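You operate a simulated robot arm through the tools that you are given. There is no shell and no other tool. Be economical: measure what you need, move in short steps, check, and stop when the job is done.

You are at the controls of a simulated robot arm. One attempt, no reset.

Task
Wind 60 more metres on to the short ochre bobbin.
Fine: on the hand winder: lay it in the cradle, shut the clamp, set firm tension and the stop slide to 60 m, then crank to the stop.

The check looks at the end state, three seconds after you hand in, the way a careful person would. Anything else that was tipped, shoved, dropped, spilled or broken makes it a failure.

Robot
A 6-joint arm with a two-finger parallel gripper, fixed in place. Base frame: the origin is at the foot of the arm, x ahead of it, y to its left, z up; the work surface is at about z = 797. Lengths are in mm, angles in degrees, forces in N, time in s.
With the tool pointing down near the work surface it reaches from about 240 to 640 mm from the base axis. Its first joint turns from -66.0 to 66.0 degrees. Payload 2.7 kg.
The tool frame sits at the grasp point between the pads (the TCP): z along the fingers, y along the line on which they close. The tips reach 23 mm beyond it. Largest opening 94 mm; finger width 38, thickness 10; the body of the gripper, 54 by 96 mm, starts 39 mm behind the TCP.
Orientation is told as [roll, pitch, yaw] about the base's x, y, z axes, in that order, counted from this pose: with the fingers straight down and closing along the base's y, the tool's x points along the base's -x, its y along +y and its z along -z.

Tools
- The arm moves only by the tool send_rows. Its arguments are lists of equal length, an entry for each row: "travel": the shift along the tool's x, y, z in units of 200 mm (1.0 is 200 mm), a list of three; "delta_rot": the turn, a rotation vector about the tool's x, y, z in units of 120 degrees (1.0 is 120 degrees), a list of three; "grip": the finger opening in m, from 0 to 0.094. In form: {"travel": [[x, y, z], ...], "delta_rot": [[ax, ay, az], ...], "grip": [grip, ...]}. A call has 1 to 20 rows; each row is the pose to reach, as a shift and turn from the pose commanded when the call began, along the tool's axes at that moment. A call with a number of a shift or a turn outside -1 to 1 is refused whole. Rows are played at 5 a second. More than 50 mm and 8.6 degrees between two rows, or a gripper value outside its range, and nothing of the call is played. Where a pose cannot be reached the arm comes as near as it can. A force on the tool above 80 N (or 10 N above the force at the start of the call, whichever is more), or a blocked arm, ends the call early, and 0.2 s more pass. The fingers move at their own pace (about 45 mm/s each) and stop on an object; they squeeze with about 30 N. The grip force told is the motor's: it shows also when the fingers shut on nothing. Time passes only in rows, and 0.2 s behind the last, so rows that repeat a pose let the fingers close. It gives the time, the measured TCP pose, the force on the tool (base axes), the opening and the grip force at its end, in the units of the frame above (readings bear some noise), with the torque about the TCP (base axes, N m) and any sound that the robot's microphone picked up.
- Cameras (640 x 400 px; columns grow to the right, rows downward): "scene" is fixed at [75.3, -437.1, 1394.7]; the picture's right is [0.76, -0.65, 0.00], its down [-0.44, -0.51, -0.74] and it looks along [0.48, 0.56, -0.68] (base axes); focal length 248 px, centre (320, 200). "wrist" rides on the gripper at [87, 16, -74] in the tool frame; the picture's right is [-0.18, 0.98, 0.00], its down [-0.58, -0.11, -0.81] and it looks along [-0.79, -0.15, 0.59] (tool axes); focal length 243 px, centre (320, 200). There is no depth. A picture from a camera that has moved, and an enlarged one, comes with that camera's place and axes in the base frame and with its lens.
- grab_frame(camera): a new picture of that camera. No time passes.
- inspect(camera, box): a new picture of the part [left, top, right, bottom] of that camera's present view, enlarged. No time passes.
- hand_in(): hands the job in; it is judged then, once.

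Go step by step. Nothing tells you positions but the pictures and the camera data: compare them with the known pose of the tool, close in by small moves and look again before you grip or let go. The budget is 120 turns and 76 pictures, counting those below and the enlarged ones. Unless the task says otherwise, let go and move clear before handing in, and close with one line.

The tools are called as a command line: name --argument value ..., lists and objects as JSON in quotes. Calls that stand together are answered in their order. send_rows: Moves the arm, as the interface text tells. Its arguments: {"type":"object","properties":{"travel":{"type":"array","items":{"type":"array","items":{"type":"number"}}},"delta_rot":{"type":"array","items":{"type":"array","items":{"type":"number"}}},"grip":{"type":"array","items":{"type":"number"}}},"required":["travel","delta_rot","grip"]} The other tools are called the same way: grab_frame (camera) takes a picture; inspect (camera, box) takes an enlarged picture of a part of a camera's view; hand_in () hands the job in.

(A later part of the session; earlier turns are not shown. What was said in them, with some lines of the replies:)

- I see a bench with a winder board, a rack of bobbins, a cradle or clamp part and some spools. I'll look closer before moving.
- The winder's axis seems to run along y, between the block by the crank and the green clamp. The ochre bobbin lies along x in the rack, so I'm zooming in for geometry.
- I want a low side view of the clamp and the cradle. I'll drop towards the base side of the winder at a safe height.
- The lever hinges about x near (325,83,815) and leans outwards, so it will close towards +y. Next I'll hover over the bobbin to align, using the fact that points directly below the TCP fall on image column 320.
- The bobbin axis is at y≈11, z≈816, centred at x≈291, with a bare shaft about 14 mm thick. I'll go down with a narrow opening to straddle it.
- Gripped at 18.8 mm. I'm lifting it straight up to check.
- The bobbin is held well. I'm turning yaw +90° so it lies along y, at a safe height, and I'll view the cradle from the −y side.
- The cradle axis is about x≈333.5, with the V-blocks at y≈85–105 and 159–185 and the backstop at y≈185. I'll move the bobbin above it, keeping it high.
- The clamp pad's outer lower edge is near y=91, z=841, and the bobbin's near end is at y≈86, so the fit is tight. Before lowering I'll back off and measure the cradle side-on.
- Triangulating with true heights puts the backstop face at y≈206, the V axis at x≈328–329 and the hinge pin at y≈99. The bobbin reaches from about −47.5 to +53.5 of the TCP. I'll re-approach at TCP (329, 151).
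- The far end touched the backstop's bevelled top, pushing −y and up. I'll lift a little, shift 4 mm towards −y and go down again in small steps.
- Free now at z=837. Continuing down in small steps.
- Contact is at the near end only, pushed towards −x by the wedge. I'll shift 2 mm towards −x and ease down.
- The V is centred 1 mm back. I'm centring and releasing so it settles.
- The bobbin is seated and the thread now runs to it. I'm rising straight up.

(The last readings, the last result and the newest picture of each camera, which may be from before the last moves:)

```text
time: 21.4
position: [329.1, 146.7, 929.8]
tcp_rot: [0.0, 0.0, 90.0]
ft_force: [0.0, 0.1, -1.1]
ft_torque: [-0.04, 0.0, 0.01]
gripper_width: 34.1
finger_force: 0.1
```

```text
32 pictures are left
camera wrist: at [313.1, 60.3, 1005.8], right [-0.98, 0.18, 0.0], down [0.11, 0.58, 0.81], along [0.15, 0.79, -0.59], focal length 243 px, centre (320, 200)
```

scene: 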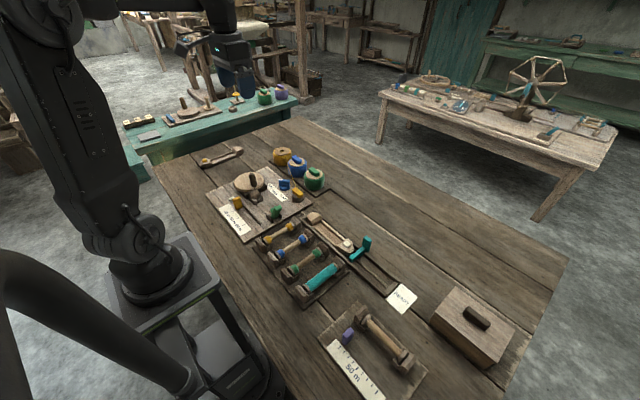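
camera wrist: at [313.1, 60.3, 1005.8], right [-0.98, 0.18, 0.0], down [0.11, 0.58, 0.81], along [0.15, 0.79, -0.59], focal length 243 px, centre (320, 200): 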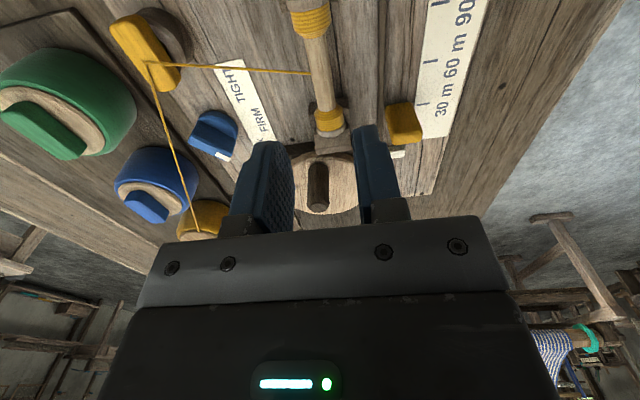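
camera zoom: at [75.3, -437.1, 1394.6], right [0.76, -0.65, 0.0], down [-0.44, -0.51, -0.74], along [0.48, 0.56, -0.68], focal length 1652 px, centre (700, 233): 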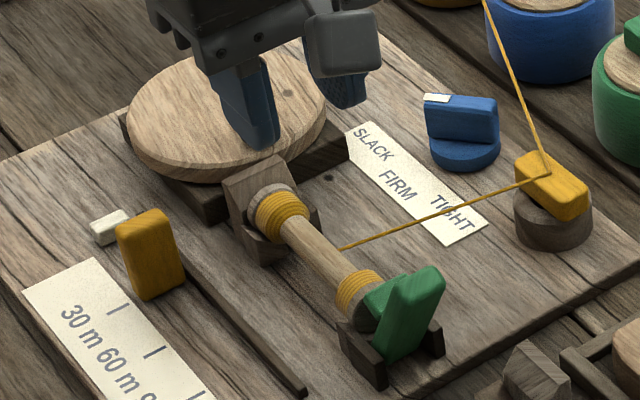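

The bobbin sits well. Next is the clamp: with fingers closed I'll come down behind the lever (−y side) and push it towards +y.

send_rows --travel '[[0.2, 0, 0], [0.4, 0, 0], [0.55, 0, 0], [0.6585, 0, 0], [0.6585, 0, 0.15], [0.6585, 0, 0.295]]' --delta_rot '[[0, 0, 0], [0, 0, 0], [0, 0, 0], [0, 0, 0], [0, 0, 0], [0, 0, 0]]' --grip '[0.0, 0.0, 0.0, 0.0, 0.0, 0.0]'

inspect --camera "scene" --box '[235, 165, 331, 225]'

```text
time: 22.8
position: [329.6, 14.6, 870.8]
tcp_rot: [0.1, 0.0, 90.1]
ft_force: [-0.8, 0.4, 0.4]
ft_torque: [0.01, -0.01, 0.0]
gripper_width: 0.0
finger_force: 30.1
```

```text
6.67 times, centred on (283, 195) of scene
camera zoom: at [75.2, -437.1, 1394.7], right [0.76, -0.65, 0.0], down [-0.44, -0.51, -0.74], along [0.48, 0.56, -0.68], focal length 1652 px, centre (567, 233)
```

zoom: 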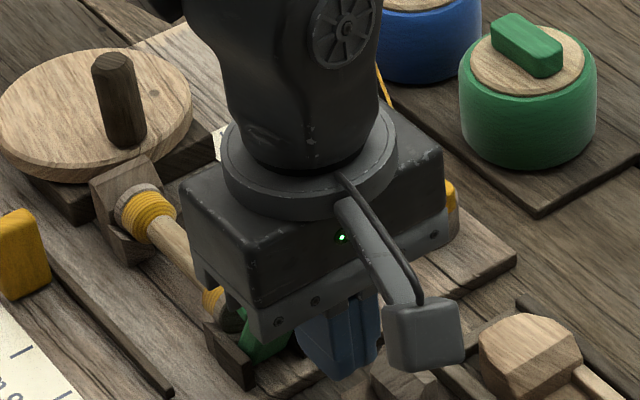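

send_rows --travel '[[-0.05, 0, 0], [-0.1, 0, 0], [-0.15, 0, 0], [-0.19, 0, 0], [-0.22, 0, 0], [-0.25, 0, 0]]' --delta_rot '[[0, 0, 0], [0, 0, 0], [0, 0, 0], [0, 0, 0], [0, 0, 0], [0, 0, 0]]' --grip '[0, 0, 0, 0, 0, 0]'

inspect --camera "scene" --box '[225, 165, 305, 215]'

```text
time: 24.2
position: [329.8, 64.0, 872.2]
tcp_rot: [0.1, -0.1, 89.9]
ft_force: [5.8, -29.5, 5.6]
ft_torque: [0.1, 0.0, -0.07]
gripper_width: 0.1
finger_force: 30.0
```

```text
8.00 times, centred on (265, 190) of scene
camera zoom: at [75.3, -437.8, 1394.4], right [0.76, -0.65, 0.0], down [-0.44, -0.51, -0.74], along [0.48, 0.56, -0.68], focal length 1982 px, centre (760, 280)
```

zoom: 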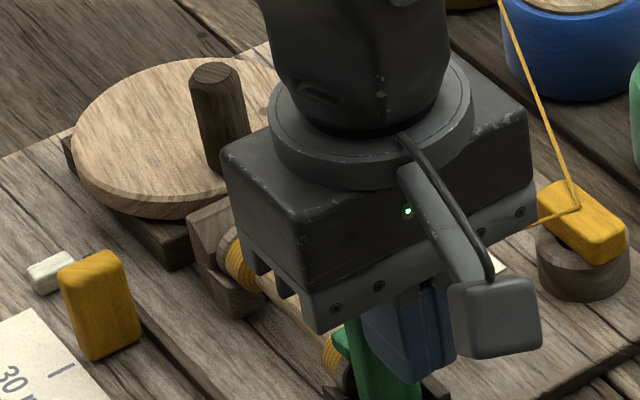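

Force rose to about 30 N with the lever near upright. One small further push to see whether it's at its stop.

send_rows --travel '[[-0.01, 0, 0], [-0.02, 0, 0]]' --delta_rot '[[0, 0, 0], [0, 0, 0]]' --grip '[0, 0]'

```text
time: 24.8
position: [328.7, 65.9, 871.7]
tcp_rot: [0.3, 0.1, 89.7]
ft_force: [6.2, -64.8, 19.8]
ft_torque: [-0.48, -0.06, -0.08]
gripper_width: 0.0
finger_force: 29.9
```

That's a hard stop, so I'm backing off and rising to look.

send_rows --travel '[[0.1, 0, 0], [0.25, 0, 0], [0.25, 0, -0.15], [0.25, 0, -0.35]]' --delta_rot '[[0, 0, 0], [0, 0, 0], [0, 0, 0], [0, 0, 0]]' --grip '[0, 0, 0, 0]'

inspect --camera "wrist" --box '[200, 40, 480, 210]'

inspect --camera "scene" --box '[205, 165, 301, 225]'

```text
time: 25.8
position: [329.7, 19.0, 941.6]
tcp_rot: [0.0, 0.0, 90.1]
ft_force: [0.5, 0.5, 0.1]
ft_torque: [0.01, -0.03, 0.02]
gripper_width: 0.1
finger_force: 29.9
```

```text
2.29 times, centred on (340, 125) of wrist
camera zoom: at [312.7, -66.2, 1017.3], right [-0.98, 0.18, 0.0], down [0.11, 0.58, 0.81], along [0.15, 0.79, -0.59], focal length 555 px, centre (274, 371)
```

zoom: 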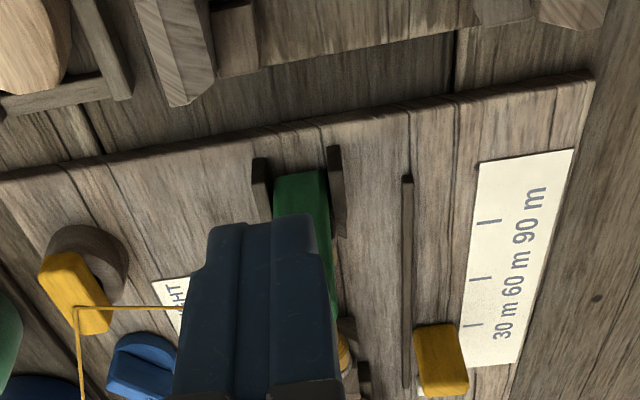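

```text
6.67 times, centred on (253, 195) of scene
camera zoom: at [75.3, -437.1, 1394.7], right [0.76, -0.65, 0.0], down [-0.44, -0.51, -0.74], along [0.48, 0.56, -0.68], focal length 1652 px, centre (767, 233)
```

zoom: 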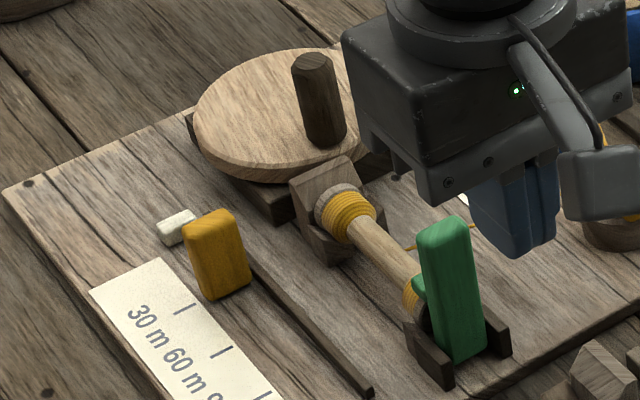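

The clamp is shut. Next is the tension dial near (431,178), so I'll get a closer view of its pointer and label.

send_rows --travel '[[-0.12, -0.2, 0], [-0.24, -0.4, 0], [-0.36, -0.6, 0], [-0.48, -0.75, 0.05]]' --delta_rot '[[0, 0, 0], [0, 0, 0], [0, 0, 0], [0, 0, 0]]' --grip '[0, 0, 0, 0]'

inspect --camera "wrist" --box '[300, 20, 500, 220]'

```text
time: 26.8
position: [478.6, 115.1, 930.7]
tcp_rot: [0.0, 0.0, 90.0]
ft_force: [-0.7, 0.0, -0.5]
ft_torque: [0.0, 0.0, -0.01]
gripper_width: 0.0
finger_force: 30.5
```

```text
2.00 times, centred on (400, 120) of wrist
camera zoom: at [462.1, 30.4, 1006.0], right [-0.98, 0.18, 0.0], down [0.11, 0.58, 0.81], along [0.15, 0.79, -0.59], focal length 485 px, centre (160, 360)
```

zoom: 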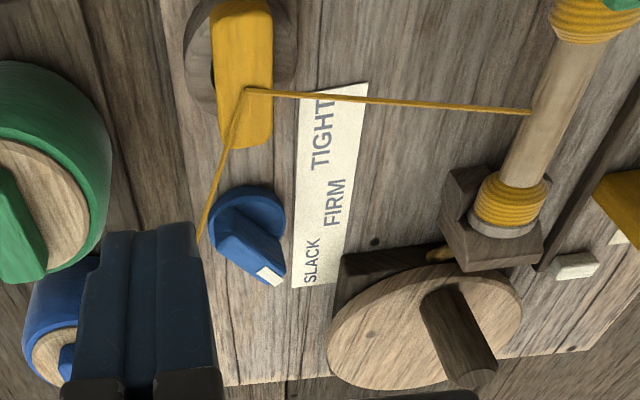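

The dial centre is about (445,187), its pointer sits near 105–110°, and FIRM lies towards −x (180°). I'll turn the gripper to yaw −72 so that gripping the fin and turning +72 ends at yaw 0.

send_rows --travel '[[-0.03, 0.014, 0], [-0.06, 0.028, 0], [-0.09, 0.042, 0], [-0.12, 0.056, 0], [-0.15, 0.07, 0], [-0.18, 0.084, 0], [-0.21, 0.098, 0], [-0.24, 0.112, 0], [-0.27, 0.126, 0], [-0.3, 0.14, 0], [-0.33, 0.154, 0], [-0.365, 0.168, 0]]' --delta_rot '[[0, 0, 0.0675], [0, 0, 0.135], [0, 0, 0.2025], [0, 0, 0.27], [0, 0, 0.3375], [0, 0, 0.405], [0, 0, 0.4725], [0, 0, 0.54], [0, 0, 0.6075], [0, 0, 0.675], [0, 0, 0.7425], [0, 0, 0.81]]' --grip '[0.03, 0.03, 0.03, 0.03, 0.03, 0.03, 0.03, 0.03, 0.03, 0.03, 0.03, 0.03]'

send_rows --travel '[[0, 0, 0], [0, 0, 0], [0, 0, 0], [0, 0, 0], [0, 0, 0], [0, 0, 0], [0, 0, 0], [0, 0, 0]]' --delta_rot '[[0, 0, 0.0675], [0, 0, 0.135], [0, 0, 0.2025], [0, 0, 0.27], [0, 0, 0.3375], [0, 0, 0.405], [0, 0, 0.4725], [0, 0, 0.54]]' --grip '[0.03, 0.03, 0.03, 0.03, 0.03, 0.03, 0.03, 0.03]'

inspect --camera "wrist" --box '[220, 0, 420, 210]'

```text
time: 29.4
position: [446.0, 187.4, 931.6]
tcp_rot: [0.1, 0.0, -7.4]
ft_force: [-0.4, 0.1, -0.1]
ft_torque: [-0.01, 0.0, 0.0]
gripper_width: 30.0
finger_force: 0.0
```

```text
time: 31.2
position: [445.8, 188.7, 931.3]
tcp_rot: [0.0, 0.1, -72.1]
ft_force: [0.2, -0.3, 0.2]
ft_torque: [0.0, -0.01, -0.03]
gripper_width: 30.0
finger_force: 0.0
```

```text
1.90 times, centred on (320, 105) of wrist
camera zoom: at [434.0, 275.9, 1006.7], right [0.99, 0.13, 0.0], down [0.07, -0.59, 0.81], along [0.1, -0.8, -0.59], focal length 462 px, centre (320, 381)
```

zoom: 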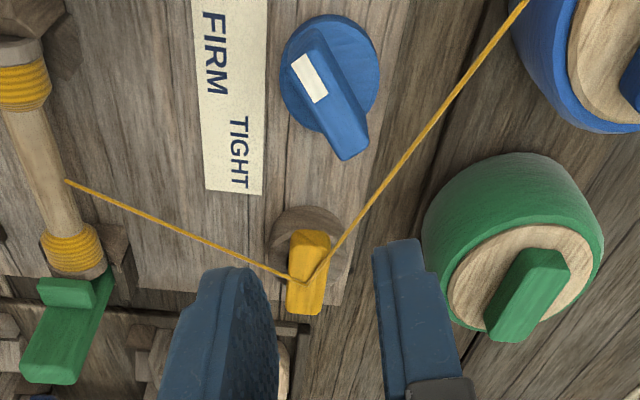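

The dial fin triangulates to about (446.5,200), angle ≈126°, top z≈829, with FIRM exactly towards −x. I'll align at yaw −54 and come down just above it to check.

send_rows --travel '[[0.026, 0.01, 0], [0.053, 0.021, 0], [0.053, 0.021, 0.12], [0.053, 0.021, 0.24], [0.053, 0.021, 0.345]]' --delta_rot '[[0, 0, -0.06], [0, 0, -0.11], [0, 0, -0.15], [0, 0, -0.15], [0, 0, -0.15]]' --grip '[0.034, 0.034, 0.034, 0.034, 0.034]'

inspect --camera "wrist" --box '[220, 0, 420, 210]'

inspect --camera "scene" --box '[246, 155, 326, 205]'

```text
time: 32.4
position: [447.0, 198.2, 862.9]
tcp_rot: [0.0, 0.0, -53.8]
ft_force: [0.0, 0.3, 0.3]
ft_torque: [-0.02, 0.01, 0.01]
gripper_width: 33.7
finger_force: 0.1
```

```text
1.90 times, centred on (320, 105) of wrist
camera zoom: at [407.9, 279.0, 938.2], right [0.9, 0.43, 0.0], down [0.25, -0.53, 0.81], along [0.35, -0.73, -0.59], focal length 462 px, centre (320, 381)
```

zoom: 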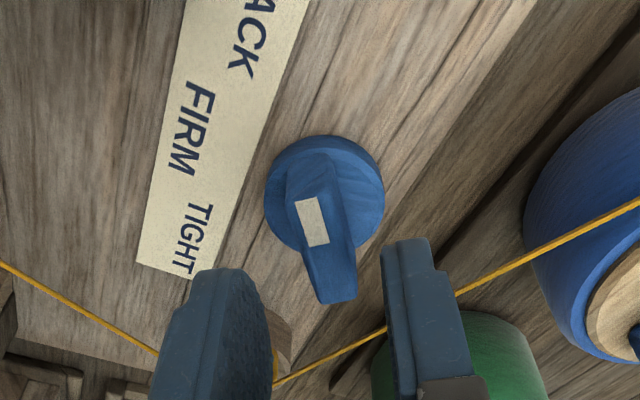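

```text
8.00 times, centred on (286, 180) of scene
camera zoom: at [75.3, -437.1, 1394.7], right [0.76, -0.65, 0.0], down [-0.44, -0.51, -0.74], along [0.48, 0.56, -0.68], focal length 1982 px, centre (592, 360)
```

zoom: 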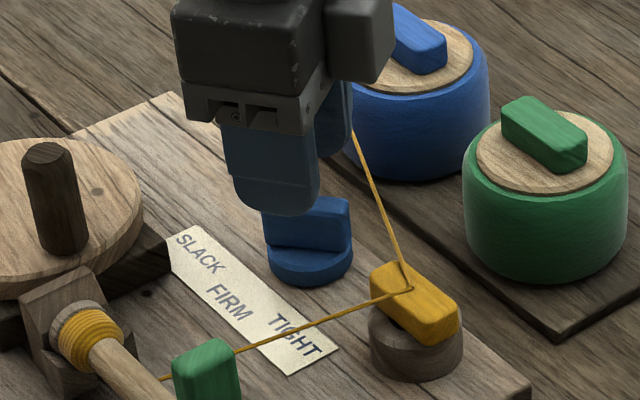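

The alignment is good laterally, but the dial is about 6 mm nearer the camera. I'll shift, go down and grip the fin.

send_rows --travel '[[0.03, 0.006, 0.0], [0.03, 0.006, 0.07], [0.03, 0.006, 0.13], [0.03, 0.006, 0.13], [0.03, 0.006, 0.13], [0.03, 0.006, 0.13]]' --delta_rot '[[0, 0, 0], [0, 0, 0], [0, 0, 0], [0, 0, 0], [0, 0, 0], [0, 0, 0]]' --grip '[0.034, 0.034, 0.034, 0.01, 0.01, 0.01]'

```text
time: 33.8
position: [442.9, 204.8, 836.9]
tcp_rot: [-0.1, 0.1, -53.8]
ft_force: [-7.9, -2.9, 3.3]
ft_torque: [0.22, 0.27, 1.15]
gripper_width: 15.3
finger_force: 45.2
```

send_rows --travel '[[0, 0, 0], [0, 0, 0], [0, 0, 0], [0, 0, 0]]' --delta_rot '[[0, 0, -0.05], [0, 0, -0.1], [0, 0, -0.15], [0, 0, -0.2]]' --grip '[0.01, 0.01, 0.01, 0.01]'

```text
time: 34.8
position: [440.4, 202.9, 836.6]
tcp_rot: [-0.6, 0.4, -30.0]
ft_force: [-29.3, -19.1, 21.8]
ft_torque: [-0.26, -0.4, -0.27]
gripper_width: 13.8
finger_force: 45.1
```

The forces show the dial axis is about 8 mm off the TCP along the fin, so I'll arc the hand round the true axis (447,198) for the remaining 30°.

send_rows --travel '[[0.013, -0.017, -0.005], [0.012, -0.022, -0.005], [0.011, -0.027, -0.005], [0.009, -0.032, -0.005], [0.008, -0.0375, -0.005]]' --delta_rot '[[0, 0, 0], [0, 0, -0.06], [0, 0, -0.125], [0, 0, -0.19], [0, 0, -0.25]]' --grip '[0.01, 0.01, 0.01, 0.01, 0.01]'

inspect --camera "wrist" --box '[220, 0, 420, 210]'

```text
time: 36.0
position: [439.7, 198.9, 836.0]
tcp_rot: [0.0, 0.0, 0.1]
ft_force: [10.9, -21.1, -20.1]
ft_torque: [-0.33, -1.18, -0.15]
gripper_width: 13.8
finger_force: 44.9
```

```text
1.90 times, centred on (320, 105) of wrist
camera zoom: at [352.6, 215.0, 911.6], right [0.18, 0.98, 0.0], down [0.58, -0.11, 0.81], along [0.79, -0.15, -0.59], focal length 462 px, centre (320, 381)
```

zoom: 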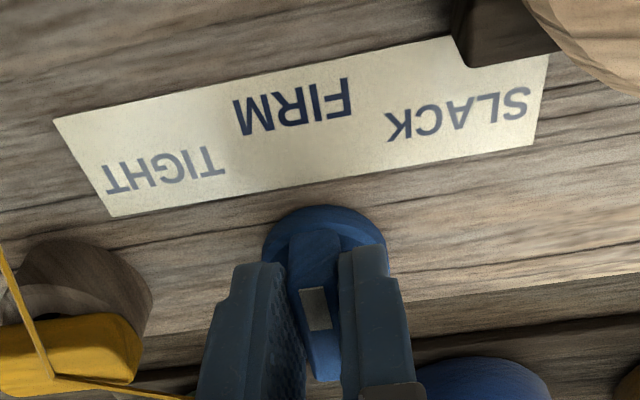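

The pointer now faces FIRM. I'll relax the residual force, open and rise.

send_rows --travel '[[-0.004, -0.008, 0.005], [-0.004, -0.008, 0.005], [-0.004, -0.008, 0.005], [-0.004, -0.008, 0.005], [-0.004, -0.008, -0.15], [-0.004, -0.008, -0.35]]' --delta_rot '[[0, 0, 0], [0, 0, 0], [0, 0, 0], [0, 0, 0], [0, 0, 0], [0, 0, 0]]' --grip '[0.01, 0.018, 0.026, 0.034, 0.034, 0.034]'

inspect --camera "wrist" --box '[220, 0, 420, 210]'

```text
time: 37.4
position: [439.5, 197.6, 908.5]
tcp_rot: [-0.1, 0.0, 0.0]
ft_force: [0.1, -0.8, 0.2]
ft_torque: [0.01, 0.0, 0.0]
gripper_width: 34.0
finger_force: 0.1
```

```text
1.90 times, centred on (320, 105) of wrist
camera zoom: at [352.8, 215.2, 983.0], right [0.18, 0.98, 0.0], down [0.58, -0.11, 0.81], along [0.79, -0.15, -0.59], focal length 462 px, centre (320, 381)
```

zoom: 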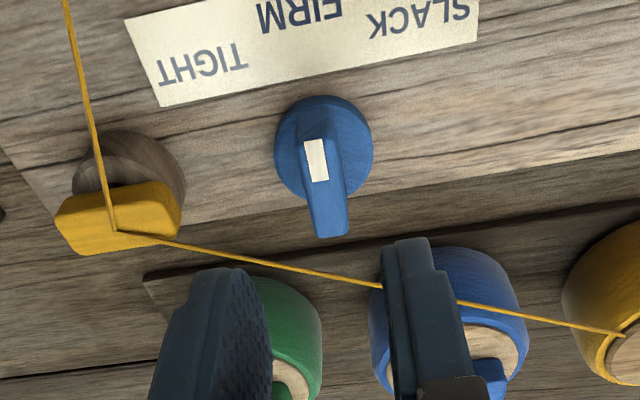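

The dial is set. Next is the stop slide, and I need to see accurately how it relates to its ticks.

send_rows --travel '[[0.22, -0.02, -0.1], [0.44, -0.02, -0.1], [0.66, -0.02, -0.1], [0.88, -0.02, -0.1], [0.95, -0.02, -0.1]]' --delta_rot '[[0, 0, 0], [0, 0, 0], [0, 0, 0], [0, 0, 0], [0, 0, 0]]' --grip '[0.034, 0.034, 0.034, 0.034, 0.034]'

inspect --camera "wrist" --box '[230, 0, 470, 150]'

```text
time: 38.6
position: [249.8, 192.6, 927.9]
tcp_rot: [0.1, 0.0, 0.1]
ft_force: [1.4, -0.1, -0.5]
ft_torque: [-0.01, -0.01, 0.0]
gripper_width: 34.1
finger_force: 0.0
```

```text
2.67 times, centred on (350, 75) of wrist
camera zoom: at [162.7, 210.9, 1003.2], right [0.18, 0.98, 0.0], down [0.58, -0.11, 0.81], along [0.79, -0.15, -0.59], focal length 647 px, centre (240, 533)
```

zoom: 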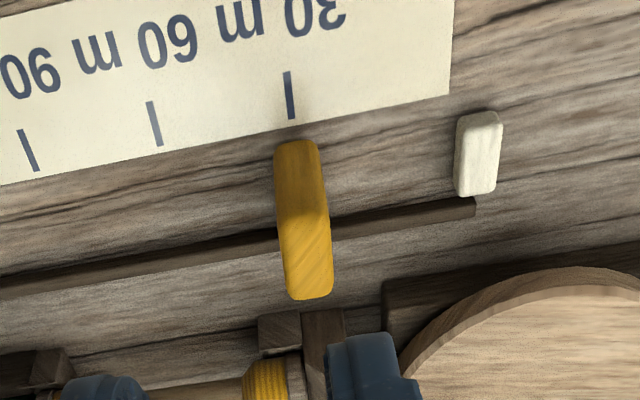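

The slide's centre lines up exactly with the 30 m tick (y≈211.5) and the 60 tick is at y≈171.7. I'll grip the slide and move it 39.6 mm towards −y.

send_rows --travel '[[-0.03, 0.05, 0], [-0.055, 0.0945, 0.05], [-0.055, 0.0945, 0.2], [-0.055, 0.0945, 0.35], [-0.055, 0.0945, 0.46], [-0.055, 0.0945, 0.46], [-0.055, 0.0945, 0.46], [-0.055, 0.0945, 0.46]]' --delta_rot '[[0, 0, 0], [0, 0, 0], [0, 0, 0], [0, 0, 0], [0, 0, 0], [0, 0, 0], [0, 0, 0], [0, 0, 0]]' --grip '[0.034, 0.034, 0.034, 0.034, 0.034, 0.005, 0.005, 0.005]'

```text
time: 40.4
position: [262.9, 211.8, 835.6]
tcp_rot: [-0.2, 0.1, 0.0]
ft_force: [4.5, -4.9, -9.4]
ft_torque: [-0.02, 1.36, -0.03]
gripper_width: 14.1
finger_force: 45.2
```

send_rows --travel '[[0, -0.04, 0], [0, -0.08, 0], [0, -0.12, 0], [0, -0.16, 0], [0, -0.198, 0], [0, -0.198, 0]]' --delta_rot '[[0, 0, 0], [0, 0, 0], [0, 0, 0], [0, 0, 0], [0, 0, 0], [0, 0, 0]]' --grip '[0.005, 0.005, 0.005, 0.005, 0.005, 0.005]'

```text
time: 41.8
position: [261.6, 173.1, 835.2]
tcp_rot: [0.0, 0.0, -0.1]
ft_force: [10.8, 0.6, -34.3]
ft_torque: [-0.27, -0.19, -0.21]
gripper_width: 13.7
finger_force: 44.8
```

send_rows --travel '[[0, 0, 0.004], [0, 0, 0.004], [0, 0, 0.004], [0, 0, -0.15], [0, 0, -0.35], [0.055, -0.05, -0.46]]' --delta_rot '[[0, 0, 0], [0, 0, 0], [0, 0, 0], [0, 0, 0], [0, 0, 0], [0, 0, 0]]' --grip '[0.018, 0.026, 0.036, 0.036, 0.036, 0.036]'

inspect --camera "wrist" --box '[230, 0, 470, 150]'

```text
time: 43.2
position: [249.7, 162.8, 928.1]
tcp_rot: [0.0, 0.1, 0.0]
ft_force: [-0.6, -0.4, -0.2]
ft_torque: [0.01, -0.02, 0.0]
gripper_width: 35.9
finger_force: 0.2
```

```text
2.67 times, centred on (350, 75) of wrist
camera zoom: at [162.7, 179.9, 1002.9], right [0.18, 0.98, 0.0], down [0.58, -0.11, 0.81], along [0.79, -0.15, -0.59], focal length 647 px, centre (240, 533)
```

zoom: 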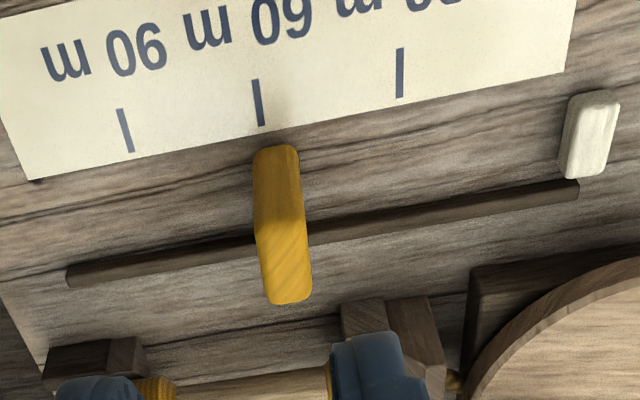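

The slide is about 2.5 mm short of the 60 tick. I'll regrip and nudge it.

send_rows --travel '[[-0.06, 0.0535, 0], [-0.06, 0.0535, 0.2], [-0.06, 0.0535, 0.35], [-0.06, 0.0535, 0.46], [-0.06, 0.0535, 0.46], [-0.06, 0.0535, 0.46], [-0.06, 0.0535, 0.46]]' --delta_rot '[[0, 0, 0], [0, 0, 0], [0, 0, 0], [0, 0, 0], [0, 0, 0], [0, 0, 0], [0, 0, 0]]' --grip '[0.036, 0.036, 0.036, 0.036, 0.005, 0.005, 0.005]'

```text
time: 44.8
position: [262.2, 172.5, 835.5]
tcp_rot: [0.1, 0.0, 0.1]
ft_force: [0.5, 0.9, -9.8]
ft_torque: [-0.07, -0.96, -0.09]
gripper_width: 13.9
finger_force: 45.1
```

send_rows --travel '[[0, -0.005, 0], [0, -0.009, 0], [0, -0.009, 0]]' --delta_rot '[[0, 0, 0], [0, 0, 0], [0, 0, 0]]' --grip '[0.005, 0.005, 0.005]'

send_rows --travel '[[0, 0, 0.0], [0, 0, 0.0], [0, 0, 0.0], [0, 0, -0.15], [0, 0, -0.35], [0.055, 0.0, -0.46]]' --delta_rot '[[0, 0, 0], [0, 0, 0], [0, 0, 0], [0, 0, 0], [0, 0, 0], [0, 0, 0]]' --grip '[0.018, 0.026, 0.036, 0.036, 0.036, 0.036]'

inspect --camera "wrist" --box '[230, 0, 470, 150]'

```text
time: 45.6
position: [262.5, 171.1, 834.6]
tcp_rot: [0.1, 0.1, 0.0]
ft_force: [11.2, -0.3, -20.0]
ft_torque: [-0.13, -0.13, -0.09]
gripper_width: 13.8
finger_force: 45.6
```

```text
time: 47.0
position: [252.2, 170.5, 926.9]
tcp_rot: [0.0, 0.0, 0.0]
ft_force: [0.3, -0.1, 0.1]
ft_torque: [0.01, 0.0, -0.02]
gripper_width: 36.1
finger_force: 0.1
```

```text
2.67 times, centred on (350, 75) of wrist
camera zoom: at [163.7, 188.3, 1003.2], right [0.18, 0.98, 0.0], down [0.58, -0.11, 0.81], along [0.79, -0.15, -0.59], focal length 647 px, centre (240, 533)
```

zoom: 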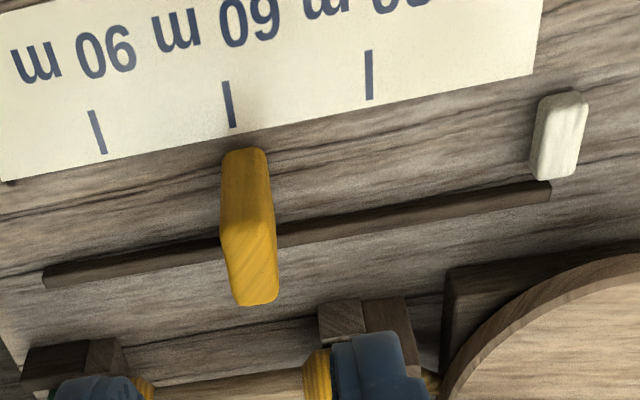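

The slide sits at 60 within about 1 mm. Next is the crank, so I'll look at the disc and knob.

send_rows --travel '[[0, 0.1, -0.05], [0, 0.2, -0.1], [0, 0.3, -0.1]]' --delta_rot '[[0, 0, 0], [0, 0, 0], [0, 0, 0]]' --grip '[0.036, 0.036, 0.036]'

grab_frame --camera "wrist"

inspect --camera "scene" --box '[205, 155, 301, 215]'

```text
time: 47.8
position: [249.9, 232.6, 946.1]
tcp_rot: [-0.1, 0.0, 0.0]
ft_force: [0.6, -0.1, -0.1]
ft_torque: [-0.02, -0.01, -0.02]
gripper_width: 35.8
finger_force: 0.1
```

```text
18 pictures are left
camera wrist: at [163.7, 249.3, 1022.2], right [0.18, 0.98, 0.0], down [0.58, -0.11, 0.81], along [0.79, -0.15, -0.59], focal length 243 px, centre (320, 200)
```

wrist: 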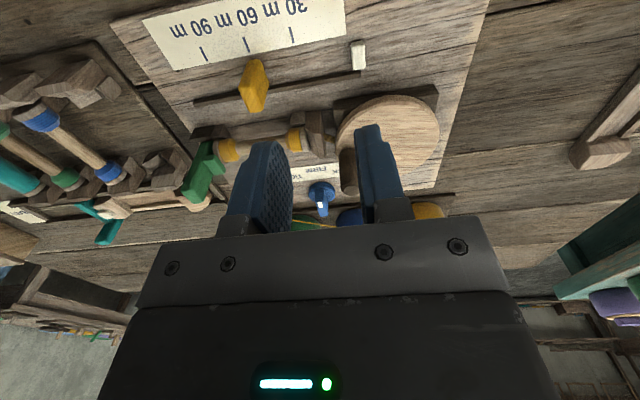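

```text
6.67 times, centred on (253, 185) of scene
camera zoom: at [75.2, -437.1, 1394.7], right [0.76, -0.65, 0.0], down [-0.44, -0.51, -0.74], along [0.48, 0.56, -0.68], focal length 1652 px, centre (767, 300)
```

zoom: 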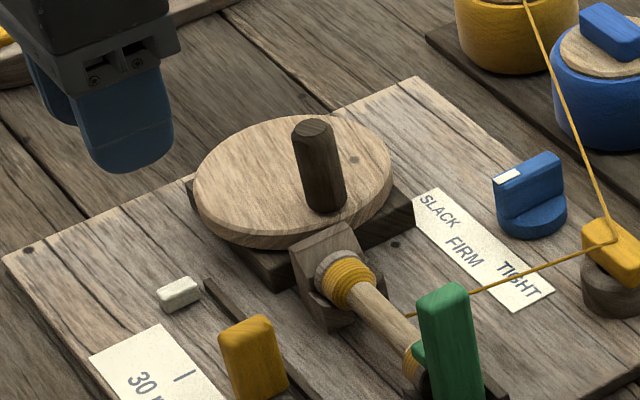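

send_rows --travel '[[0, -0.1, 0], [0, -0.15, 0]]' --delta_rot '[[0, 0, 0], [0, 0, 0]]' --grip '[0.0, 0.0]'

inspect --camera "wrist" --box '[330, 60, 490, 210]'

```text
time: 48.4
position: [250.2, 201.9, 947.5]
tcp_rot: [0.0, 0.1, 0.1]
ft_force: [0.2, 0.4, 0.8]
ft_torque: [-0.01, -0.02, 0.02]
gripper_width: 0.0
finger_force: 18.2
```

```text
2.67 times, centred on (410, 135) of wrist
camera zoom: at [163.2, 219.0, 1022.4], right [0.18, 0.98, 0.0], down [0.58, -0.11, 0.81], along [0.79, -0.15, -0.59], focal length 647 px, centre (80, 373)
```

zoom: 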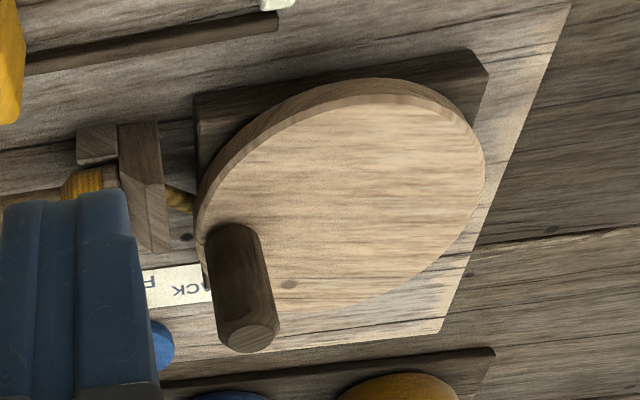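

The knob is near (355,248), top z≈872, and the disc centre is near (338,286), giving a crank radius of about 42. I'll move above the knob and verify.

send_rows --travel '[[-0.18, 0.08, 0], [-0.36, 0.16, 0], [-0.525, 0.23, 0], [-0.525, 0.23, 0.1]]' --delta_rot '[[0, 0, 0], [0, 0, 0], [0, 0, 0], [0, 0, 0]]' --grip '[0.045, 0.045, 0.045, 0.045]'

inspect --camera "wrist" --box '[220, 0, 420, 210]'

```text
time: 49.4
position: [355.4, 247.5, 926.0]
tcp_rot: [0.0, 0.0, 0.0]
ft_force: [-0.9, 0.5, -0.5]
ft_torque: [-0.01, 0.01, 0.0]
gripper_width: 44.9
finger_force: 0.2
```

```text
1.90 times, centred on (320, 105) of wrist
camera zoom: at [268.4, 265.0, 1002.7], right [0.18, 0.98, 0.0], down [0.58, -0.11, 0.81], along [0.79, -0.15, -0.59], focal length 462 px, centre (320, 381)
```

zoom: 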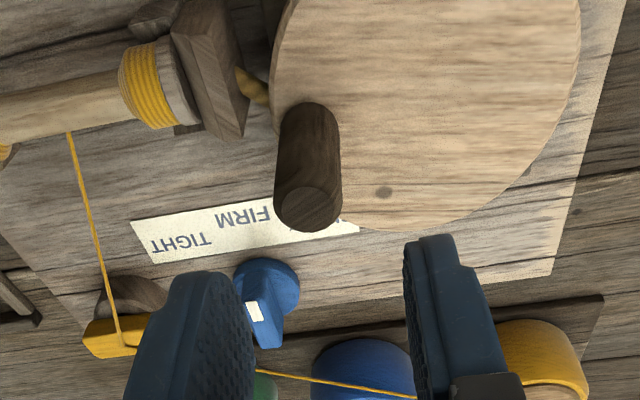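

The knob is at about (351,246) and the disc centre is refined to about (348,286). I'm going down and gripping the knob.

send_rows --travel '[[0.022, -0.0075, 0.08], [0.022, -0.0075, 0.2], [0.022, -0.0075, 0.31], [0.022, -0.0075, 0.31], [0.022, -0.0075, 0.31], [0.022, -0.0075, 0.31]]' --delta_rot '[[0, 0, 0], [0, 0, 0], [0, 0, 0], [0, 0, 0], [0, 0, 0], [0, 0, 0]]' --grip '[0.045, 0.045, 0.045, 0.01, 0.01, 0.01]'

```text
time: 50.8
position: [350.3, 244.6, 864.1]
tcp_rot: [0.0, 0.0, 0.0]
ft_force: [0.7, -8.9, -1.3]
ft_torque: [0.61, -0.07, 0.03]
gripper_width: 21.6
finger_force: 44.8
```

send_rows --travel '[[0.027, 0.0], [0.054, 0.0035], [0.08, 0.011], [0.105, 0.0215]]' --delta_rot '[[0, 0, 0], [0, 0, 0], [0, 0, 0], [0, 0, 0]]' --grip '[0.01, 0.01, 0.01, 0.01]'

```text
refused: a shift or a turn must be a list of 3 entries
```

send_rows --travel '[[0.027, 0.0, 0], [0.054, 0.0035, 0], [0.08, 0.011, 0], [0.105, 0.0215, 0]]' --delta_rot '[[0, 0, 0], [0, 0, 0], [0, 0, 0], [0, 0, 0]]' --grip '[0.01, 0.01, 0.01, 0.01]'

inspect --camera "scene" --box '[205, 155, 301, 215]'

```text
time: 51.8
position: [329.3, 250.9, 864.4]
tcp_rot: [-0.1, 0.0, 0.1]
ft_force: [2.6, 4.5, -8.1]
ft_torque: [-0.75, 1.23, 0.01]
gripper_width: 21.2
finger_force: 44.6
```

```text
6.67 times, centred on (253, 185) of scene
camera zoom: at [75.5, -436.9, 1394.7], right [0.76, -0.65, 0.0], down [-0.44, -0.51, -0.74], along [0.48, 0.56, -0.68], focal length 1652 px, centre (767, 300)
```

zoom: 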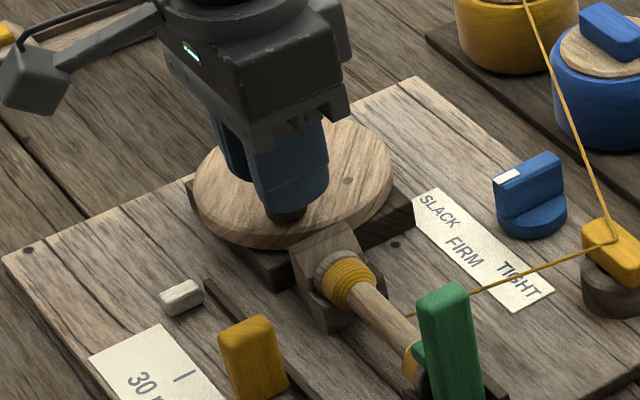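

It turns freely and the white follower is creeping towards the slide, so clockwise is right. I'll carry on round the circle, another 90°.

send_rows --travel '[[0.0455, 0.028, 0], [0.079, 0.0685, 0], [0.101, 0.117, 0], [0.11, 0.169, 0], [0.105, 0.2215, 0], [0.0865, 0.271, 0]]' --delta_rot '[[0, 0, 0], [0, 0, 0], [0, 0, 0], [0, 0, 0], [0, 0, 0], [0, 0, 0]]' --grip '[0.01, 0.01, 0.01, 0.01, 0.01, 0.01]'

```text
time: 53.2
position: [314.3, 302.7, 864.4]
tcp_rot: [-0.1, 0.0, -0.1]
ft_force: [29.3, -16.2, -16.5]
ft_torque: [0.72, -0.7, 0.0]
gripper_width: 21.4
finger_force: 44.7
```

The three points fit a circle with centre (351.6,285.5) and r≈41. I'm continuing with the corrected circle.

send_rows --travel '[[-0.037, 0.037, 0], [-0.0765, 0.073, 0], [-0.124, 0.0975, 0], [-0.176, 0.109, 0], [-0.2295, 0.107, 0], [-0.2805, 0.091, 0], [-0.326, 0.062, 0], [-0.362, 0.0225, 0], [-0.3865, -0.025, 0], [-0.398, -0.077, 0]]' --delta_rot '[[0, 0, 0], [0, 0, 0], [0, 0, 0], [0, 0, 0], [0, 0, 0], [0, 0, 0], [0, 0, 0], [0, 0, 0], [0, 0, 0], [0, 0, 0]]' --grip '[0.01, 0.01, 0.01, 0.01, 0.01, 0.01, 0.01, 0.01, 0.01, 0.01]'

```text
time: 55.4
position: [390.2, 288.9, 864.6]
tcp_rot: [0.0, 0.2, 0.1]
ft_force: [-29.7, -3.0, 11.8]
ft_torque: [0.78, 0.74, 0.0]
gripper_width: 21.4
finger_force: 45.0
```

Refitted: C=(350.2,284.7), r≈40. Now a full turn.

send_rows --travel '[[0.016, -0.0635, 0], [0.038, -0.1215, 0], [0.0775, -0.17, 0], [0.1295, -0.204, 0], [0.1895, -0.22, 0], [0.252, -0.2165, 0], [0.31, -0.1945, 0], [0.3585, -0.155, 0], [0.3925, -0.103, 0], [0.4085, -0.043, 0], [0.405, 0.0195, 0], [0.383, 0.0775, 0], [0.3435, 0.126, 0], [0.2915, 0.16, 0], [0.2315, 0.176, 0], [0.169, 0.1725, 0], [0.111, 0.1505, 0], [0.0625, 0.111, 0], [0.0285, 0.059, 0], [0.0125, -0.001, 0]]' --delta_rot '[[0, 0, 0], [0, 0, 0], [0, 0, 0], [0, 0, 0], [0, 0, 0], [0, 0, 0], [0, 0, 0], [0, 0, 0], [0, 0, 0], [0, 0, 0], [0, 0, 0], [0, 0, 0], [0, 0, 0], [0, 0, 0], [0, 0, 0], [0, 0, 0], [0, 0, 0], [0, 0, 0], [0, 0, 0], [0, 0, 0]]' --grip '[0.01, 0.01, 0.01, 0.01, 0.01, 0.01, 0.01, 0.01, 0.01, 0.01, 0.01, 0.01, 0.01, 0.01, 0.01, 0.01, 0.01, 0.01, 0.01, 0.01]'

inspect --camera "scene" --box '[205, 165, 301, 225]'

```text
time: 59.6
position: [391.4, 289.7, 864.8]
tcp_rot: [0.1, -0.1, 0.0]
ft_force: [0.7, -0.2, -18.7]
ft_torque: [0.44, -0.8, -0.01]
gripper_width: 21.7
finger_force: 45.0
```

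```text
6.67 times, centred on (253, 195) of scene
camera zoom: at [75.5, -436.9, 1394.7], right [0.76, -0.65, 0.0], down [-0.44, -0.51, -0.74], along [0.48, 0.56, -0.68], focal length 1652 px, centre (767, 233)
```

zoom: 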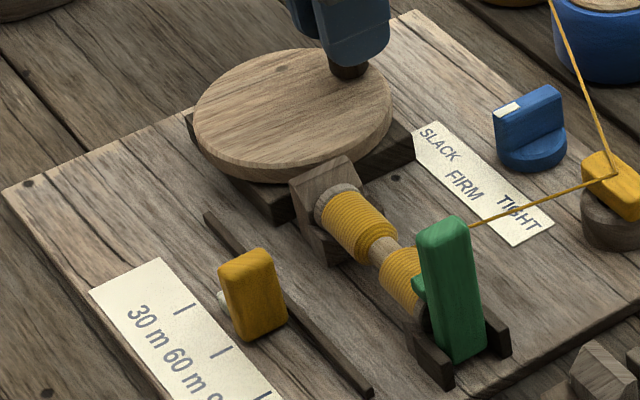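

The follower is nearly at the slide. I'll do another 180°, then approach the stop gently.

send_rows --travel '[[0.0035, -0.0625, 0], [0.0255, -0.1205, 0], [0.065, -0.169, 0], [0.117, -0.203, 0], [0.177, -0.219, 0], [0.2395, -0.2155, 0], [0.2975, -0.1935, 0], [0.346, -0.154, 0], [0.38, -0.102, 0], [0.396, -0.042, 0]]' --delta_rot '[[0, 0, 0], [0, 0, 0], [0, 0, 0], [0, 0, 0], [0, 0, 0], [0, 0, 0], [0, 0, 0], [0, 0, 0], [0, 0, 0], [0, 0, 0]]' --grip '[0.01, 0.01, 0.01, 0.01, 0.01, 0.01, 0.01, 0.01, 0.01, 0.01]'

inspect --camera "scene" --box '[215, 185, 279, 225]'

```text
time: 61.8
position: [310.4, 280.7, 864.8]
tcp_rot: [0.0, -0.1, 0.0]
ft_force: [0.0, 0.9, -0.6]
ft_torque: [-0.01, -0.03, 0.03]
gripper_width: 10.2
finger_force: 0.0
```

```text
10.00 times, centred on (247, 205) of scene
camera zoom: at [75.3, -437.1, 1394.7], right [0.76, -0.65, 0.0], down [-0.44, -0.51, -0.74], along [0.48, 0.56, -0.68], focal length 2478 px, centre (1050, 150)
```

zoom: 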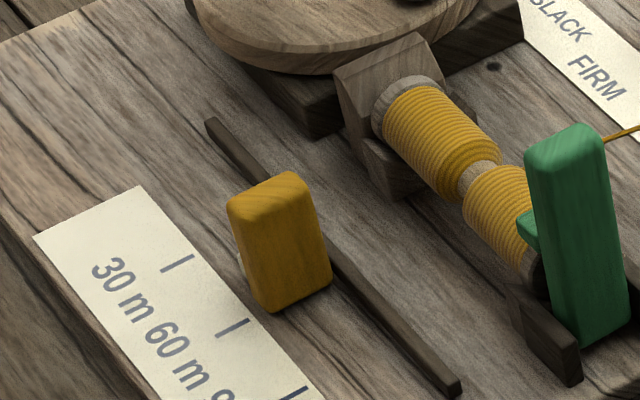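

The fingers slipped off the knob, perhaps at the stop. I'll look at where the knob is.

inspect --camera "scene" --box '[205, 150, 301, 210]'

grab_frame --camera "wrist"

```text
6.67 times, centred on (253, 180) of scene
camera zoom: at [75.3, -437.1, 1394.7], right [0.76, -0.65, 0.0], down [-0.44, -0.51, -0.74], along [0.48, 0.56, -0.68], focal length 1652 px, centre (767, 333)
```

zoom: 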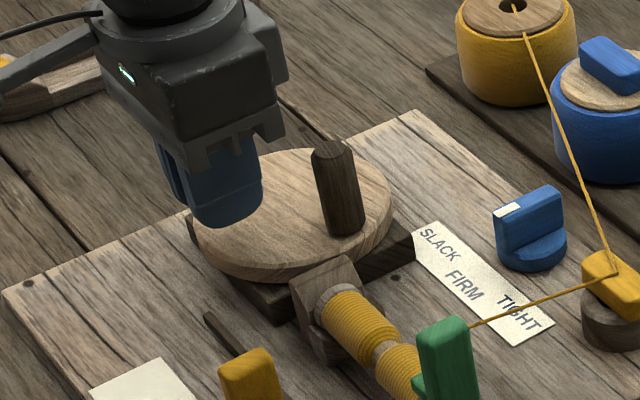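

```text
10 pictures are left
camera wrist: at [223.4, 298.0, 940.6], right [0.18, 0.98, 0.0], down [0.58, -0.11, 0.81], along [0.79, -0.15, -0.59], focal length 243 px, centre (320, 200)
```

wrist: 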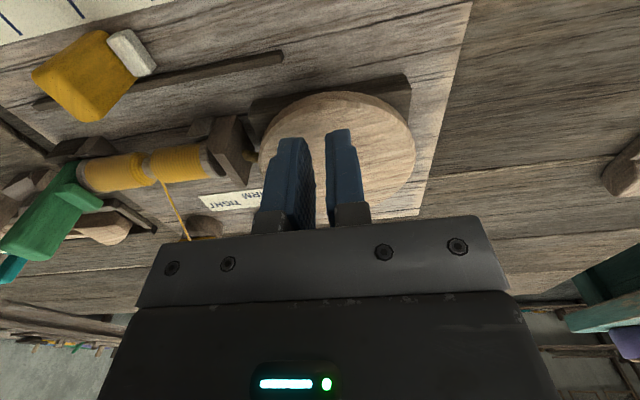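

inspect --camera "wrist" --box '[20, 0, 180, 140]'

```text
2.86 times, centred on (100, 70) of wrist
camera zoom: at [223.4, 298.0, 940.6], right [0.18, 0.98, 0.0], down [0.58, -0.11, 0.81], along [0.79, -0.15, -0.59], focal length 693 px, centre (949, 571)
```

zoom: 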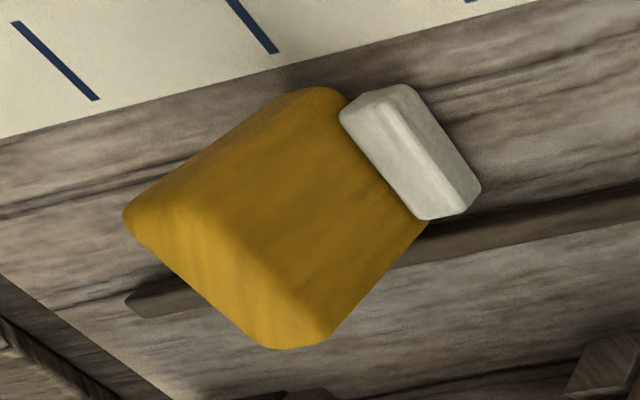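

The follower appears to be against the slide. I'll confirm with a gentle clockwise push on the knob from its +x side.

send_rows --travel '[[0, 0, -0.15], [0, 0, -0.3], [-0.16, -0.056, -0.3], [-0.32, -0.112, -0.3], [-0.478, -0.1685, -0.3], [-0.478, -0.1685, -0.15], [-0.478, -0.1685, 0.0], [-0.45, -0.1685, 0.0], [-0.435, -0.1685, 0.0]]' --delta_rot '[[0, 0, 0], [0, 0, 0], [0, 0, 0], [0, 0, 0], [0, 0, 0], [0, 0, 0], [0, 0, 0], [0, 0, 0], [0, 0, 0]]' --grip '[0, 0, 0, 0, 0, 0, 0, 0, 0]'

inspect --camera "scene" --box '[205, 150, 301, 210]'

```text
time: 63.8
position: [397.6, 247.1, 864.1]
tcp_rot: [0.0, 0.0, 0.0]
ft_force: [0.0, -0.2, 0.3]
ft_torque: [0.0, 0.0, 0.01]
gripper_width: 0.3
finger_force: 29.9
```

```text
6.67 times, centred on (253, 180) of scene
camera zoom: at [75.3, -437.1, 1394.7], right [0.76, -0.65, 0.0], down [-0.44, -0.51, -0.74], along [0.48, 0.56, -0.68], focal length 1652 px, centre (767, 333)
```

zoom: 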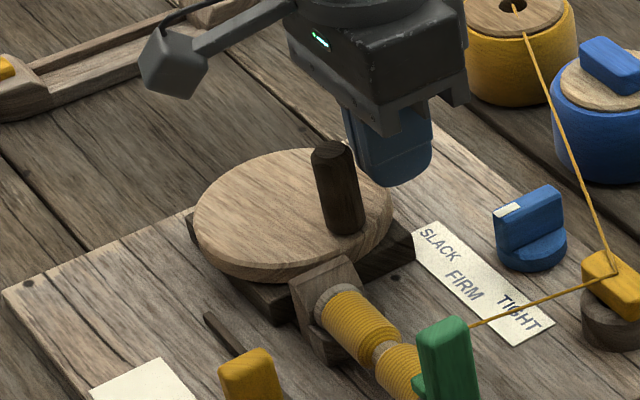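

send_rows --travel '[[0.015, 0, 0], [0.03, 0, 0]]' --delta_rot '[[0, 0, 0], [0, 0, 0]]' --grip '[0, 0]'

```text
time: 64.4
position: [391.4, 247.9, 866.1]
tcp_rot: [0.1, 0.0, -0.1]
ft_force: [0.9, -0.1, 0.0]
ft_torque: [-0.01, 0.0, 0.02]
gripper_width: 0.1
finger_force: 30.1
```

send_rows --travel '[[0.01, 0, 0], [0.015, 0, 0]]' --delta_rot '[[0, 0, 0], [0, 0, 0]]' --grip '[0, 0]'

```text
time: 65.0
position: [391.2, 248.4, 865.0]
tcp_rot: [0.0, -0.1, 0.0]
ft_force: [12.3, -2.8, -1.6]
ft_torque: [0.01, 0.04, 0.11]
gripper_width: 0.1
finger_force: 30.2
```

send_rows --travel '[[0.007, 0, 0], [0.013, 0, 0], [0.013, 0, 0]]' --delta_rot '[[0, 0, 0], [0, 0, 0], [0, 0, 0]]' --grip '[0, 0, 0]'

```text
time: 65.8
position: [390.4, 247.7, 865.8]
tcp_rot: [0.3, -0.5, 0.0]
ft_force: [41.5, -7.0, -7.9]
ft_torque: [0.03, 0.07, 0.22]
gripper_width: 0.0
finger_force: 30.2
```

The crank is hard against the stop: 41 N with no movement. I'll back off, rise clear and check everything.

send_rows --travel '[[-0.04, 0, 0], [-0.1, 0, 0], [-0.1, 0, -0.2], [-0.1, 0, -0.4], [-0.1, 0.0, -0.6], [0.1, 0.1, -0.75], [0.3, 0.2, -0.85]]' --delta_rot '[[0, 0, 0], [0, 0, 0], [0, 0, 0], [0, 0, 0], [0, 0, 0], [0, 0, 0], [0, 0, 0]]' --grip '[0, 0, 0, 0, 0, 0, 0]'

inspect --camera "scene" --box '[200, 145, 328, 225]'

grab_frame --camera "scene"

```text
refused: row 6 steps farther than a row can; nothing moved
```

```text
5.00 times, centred on (264, 185) of scene
camera zoom: at [76.3, -437.2, 1394.6], right [0.76, -0.65, 0.0], down [-0.44, -0.51, -0.74], along [0.48, 0.56, -0.68], focal length 1239 px, centre (600, 275)
```

zoom: 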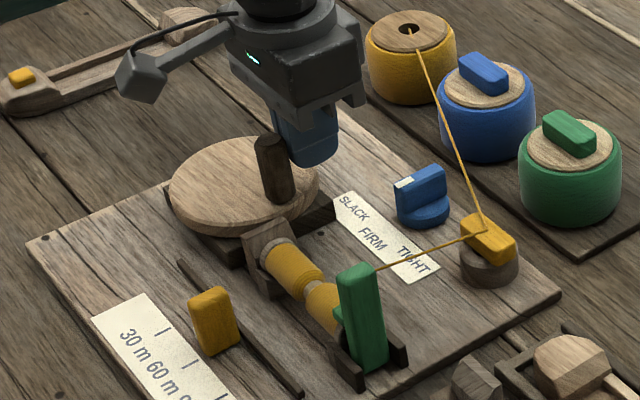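

```text
6 pictures are left
```

scene: 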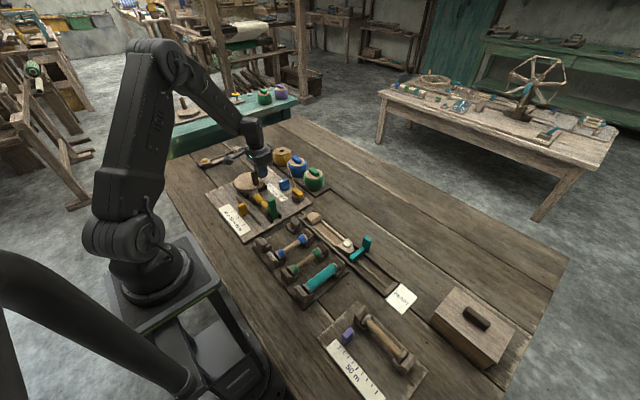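

That last move was refused for too large a step, so I'm resending it with smaller ones.

send_rows --travel '[[-0.04, 0, 0], [-0.1, 0, 0], [-0.1, 0, -0.2], [-0.1, 0, -0.4], [-0.1, 0, -0.6], [0.0, 0, -0.75], [0.1, 0, -0.85]]' --delta_rot '[[0, 0, 0], [0, 0, 0], [0, 0, 0], [0, 0, 0], [0, 0, 0], [0, 0, 0], [0, 0, 0]]' --grip '[0, 0, 0, 0, 0, 0, 0]'

inspect --camera "scene" --box '[200, 145, 328, 225]'

inspect --camera "scene" --box '[220, 185, 284, 225]'

```text
time: 67.4
position: [365.6, 246.3, 1035.7]
tcp_rot: [0.0, -0.1, 0.0]
ft_force: [-0.3, -0.1, -0.7]
ft_torque: [-0.01, 0.01, -0.01]
gripper_width: 0.2
finger_force: 30.5
```

```text
5.00 times, centred on (264, 185) of scene
camera zoom: at [75.3, -437.1, 1394.6], right [0.76, -0.65, 0.0], down [-0.44, -0.51, -0.74], along [0.48, 0.56, -0.68], focal length 1239 px, centre (600, 275)
```

zoom: 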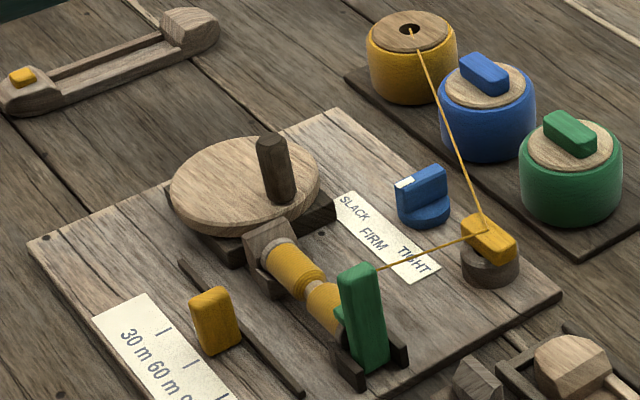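

```text
10.00 times, centred on (252, 205) of scene
camera zoom: at [75.3, -437.1, 1394.6], right [0.76, -0.65, 0.0], down [-0.44, -0.51, -0.74], along [0.48, 0.56, -0.68], focal length 2478 px, centre (1000, 150)
```

zoom: 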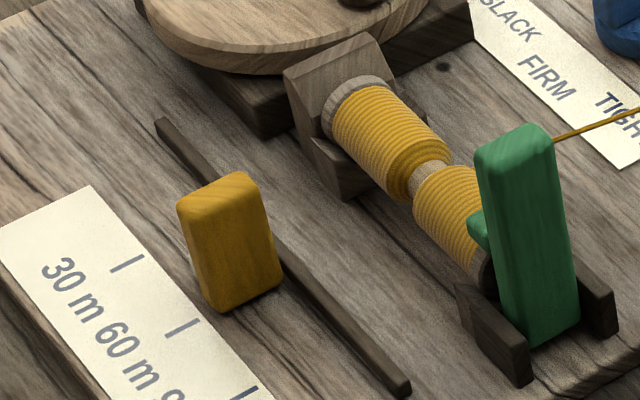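

The bobbin is wound and clamped, the dial is on FIRM, the slide is at 60 m and the crank is on its stop. The arm is clear, so I'm handing in.

hand_in

```text
The job is handed in.
```

I wound 60 m more onto the short ochre bobbin and handed the job in: it is still clamped in the winder, with tension on FIRM, the stop slide within about 1 mm of the 60 m mark, and the crank hard against its stop.
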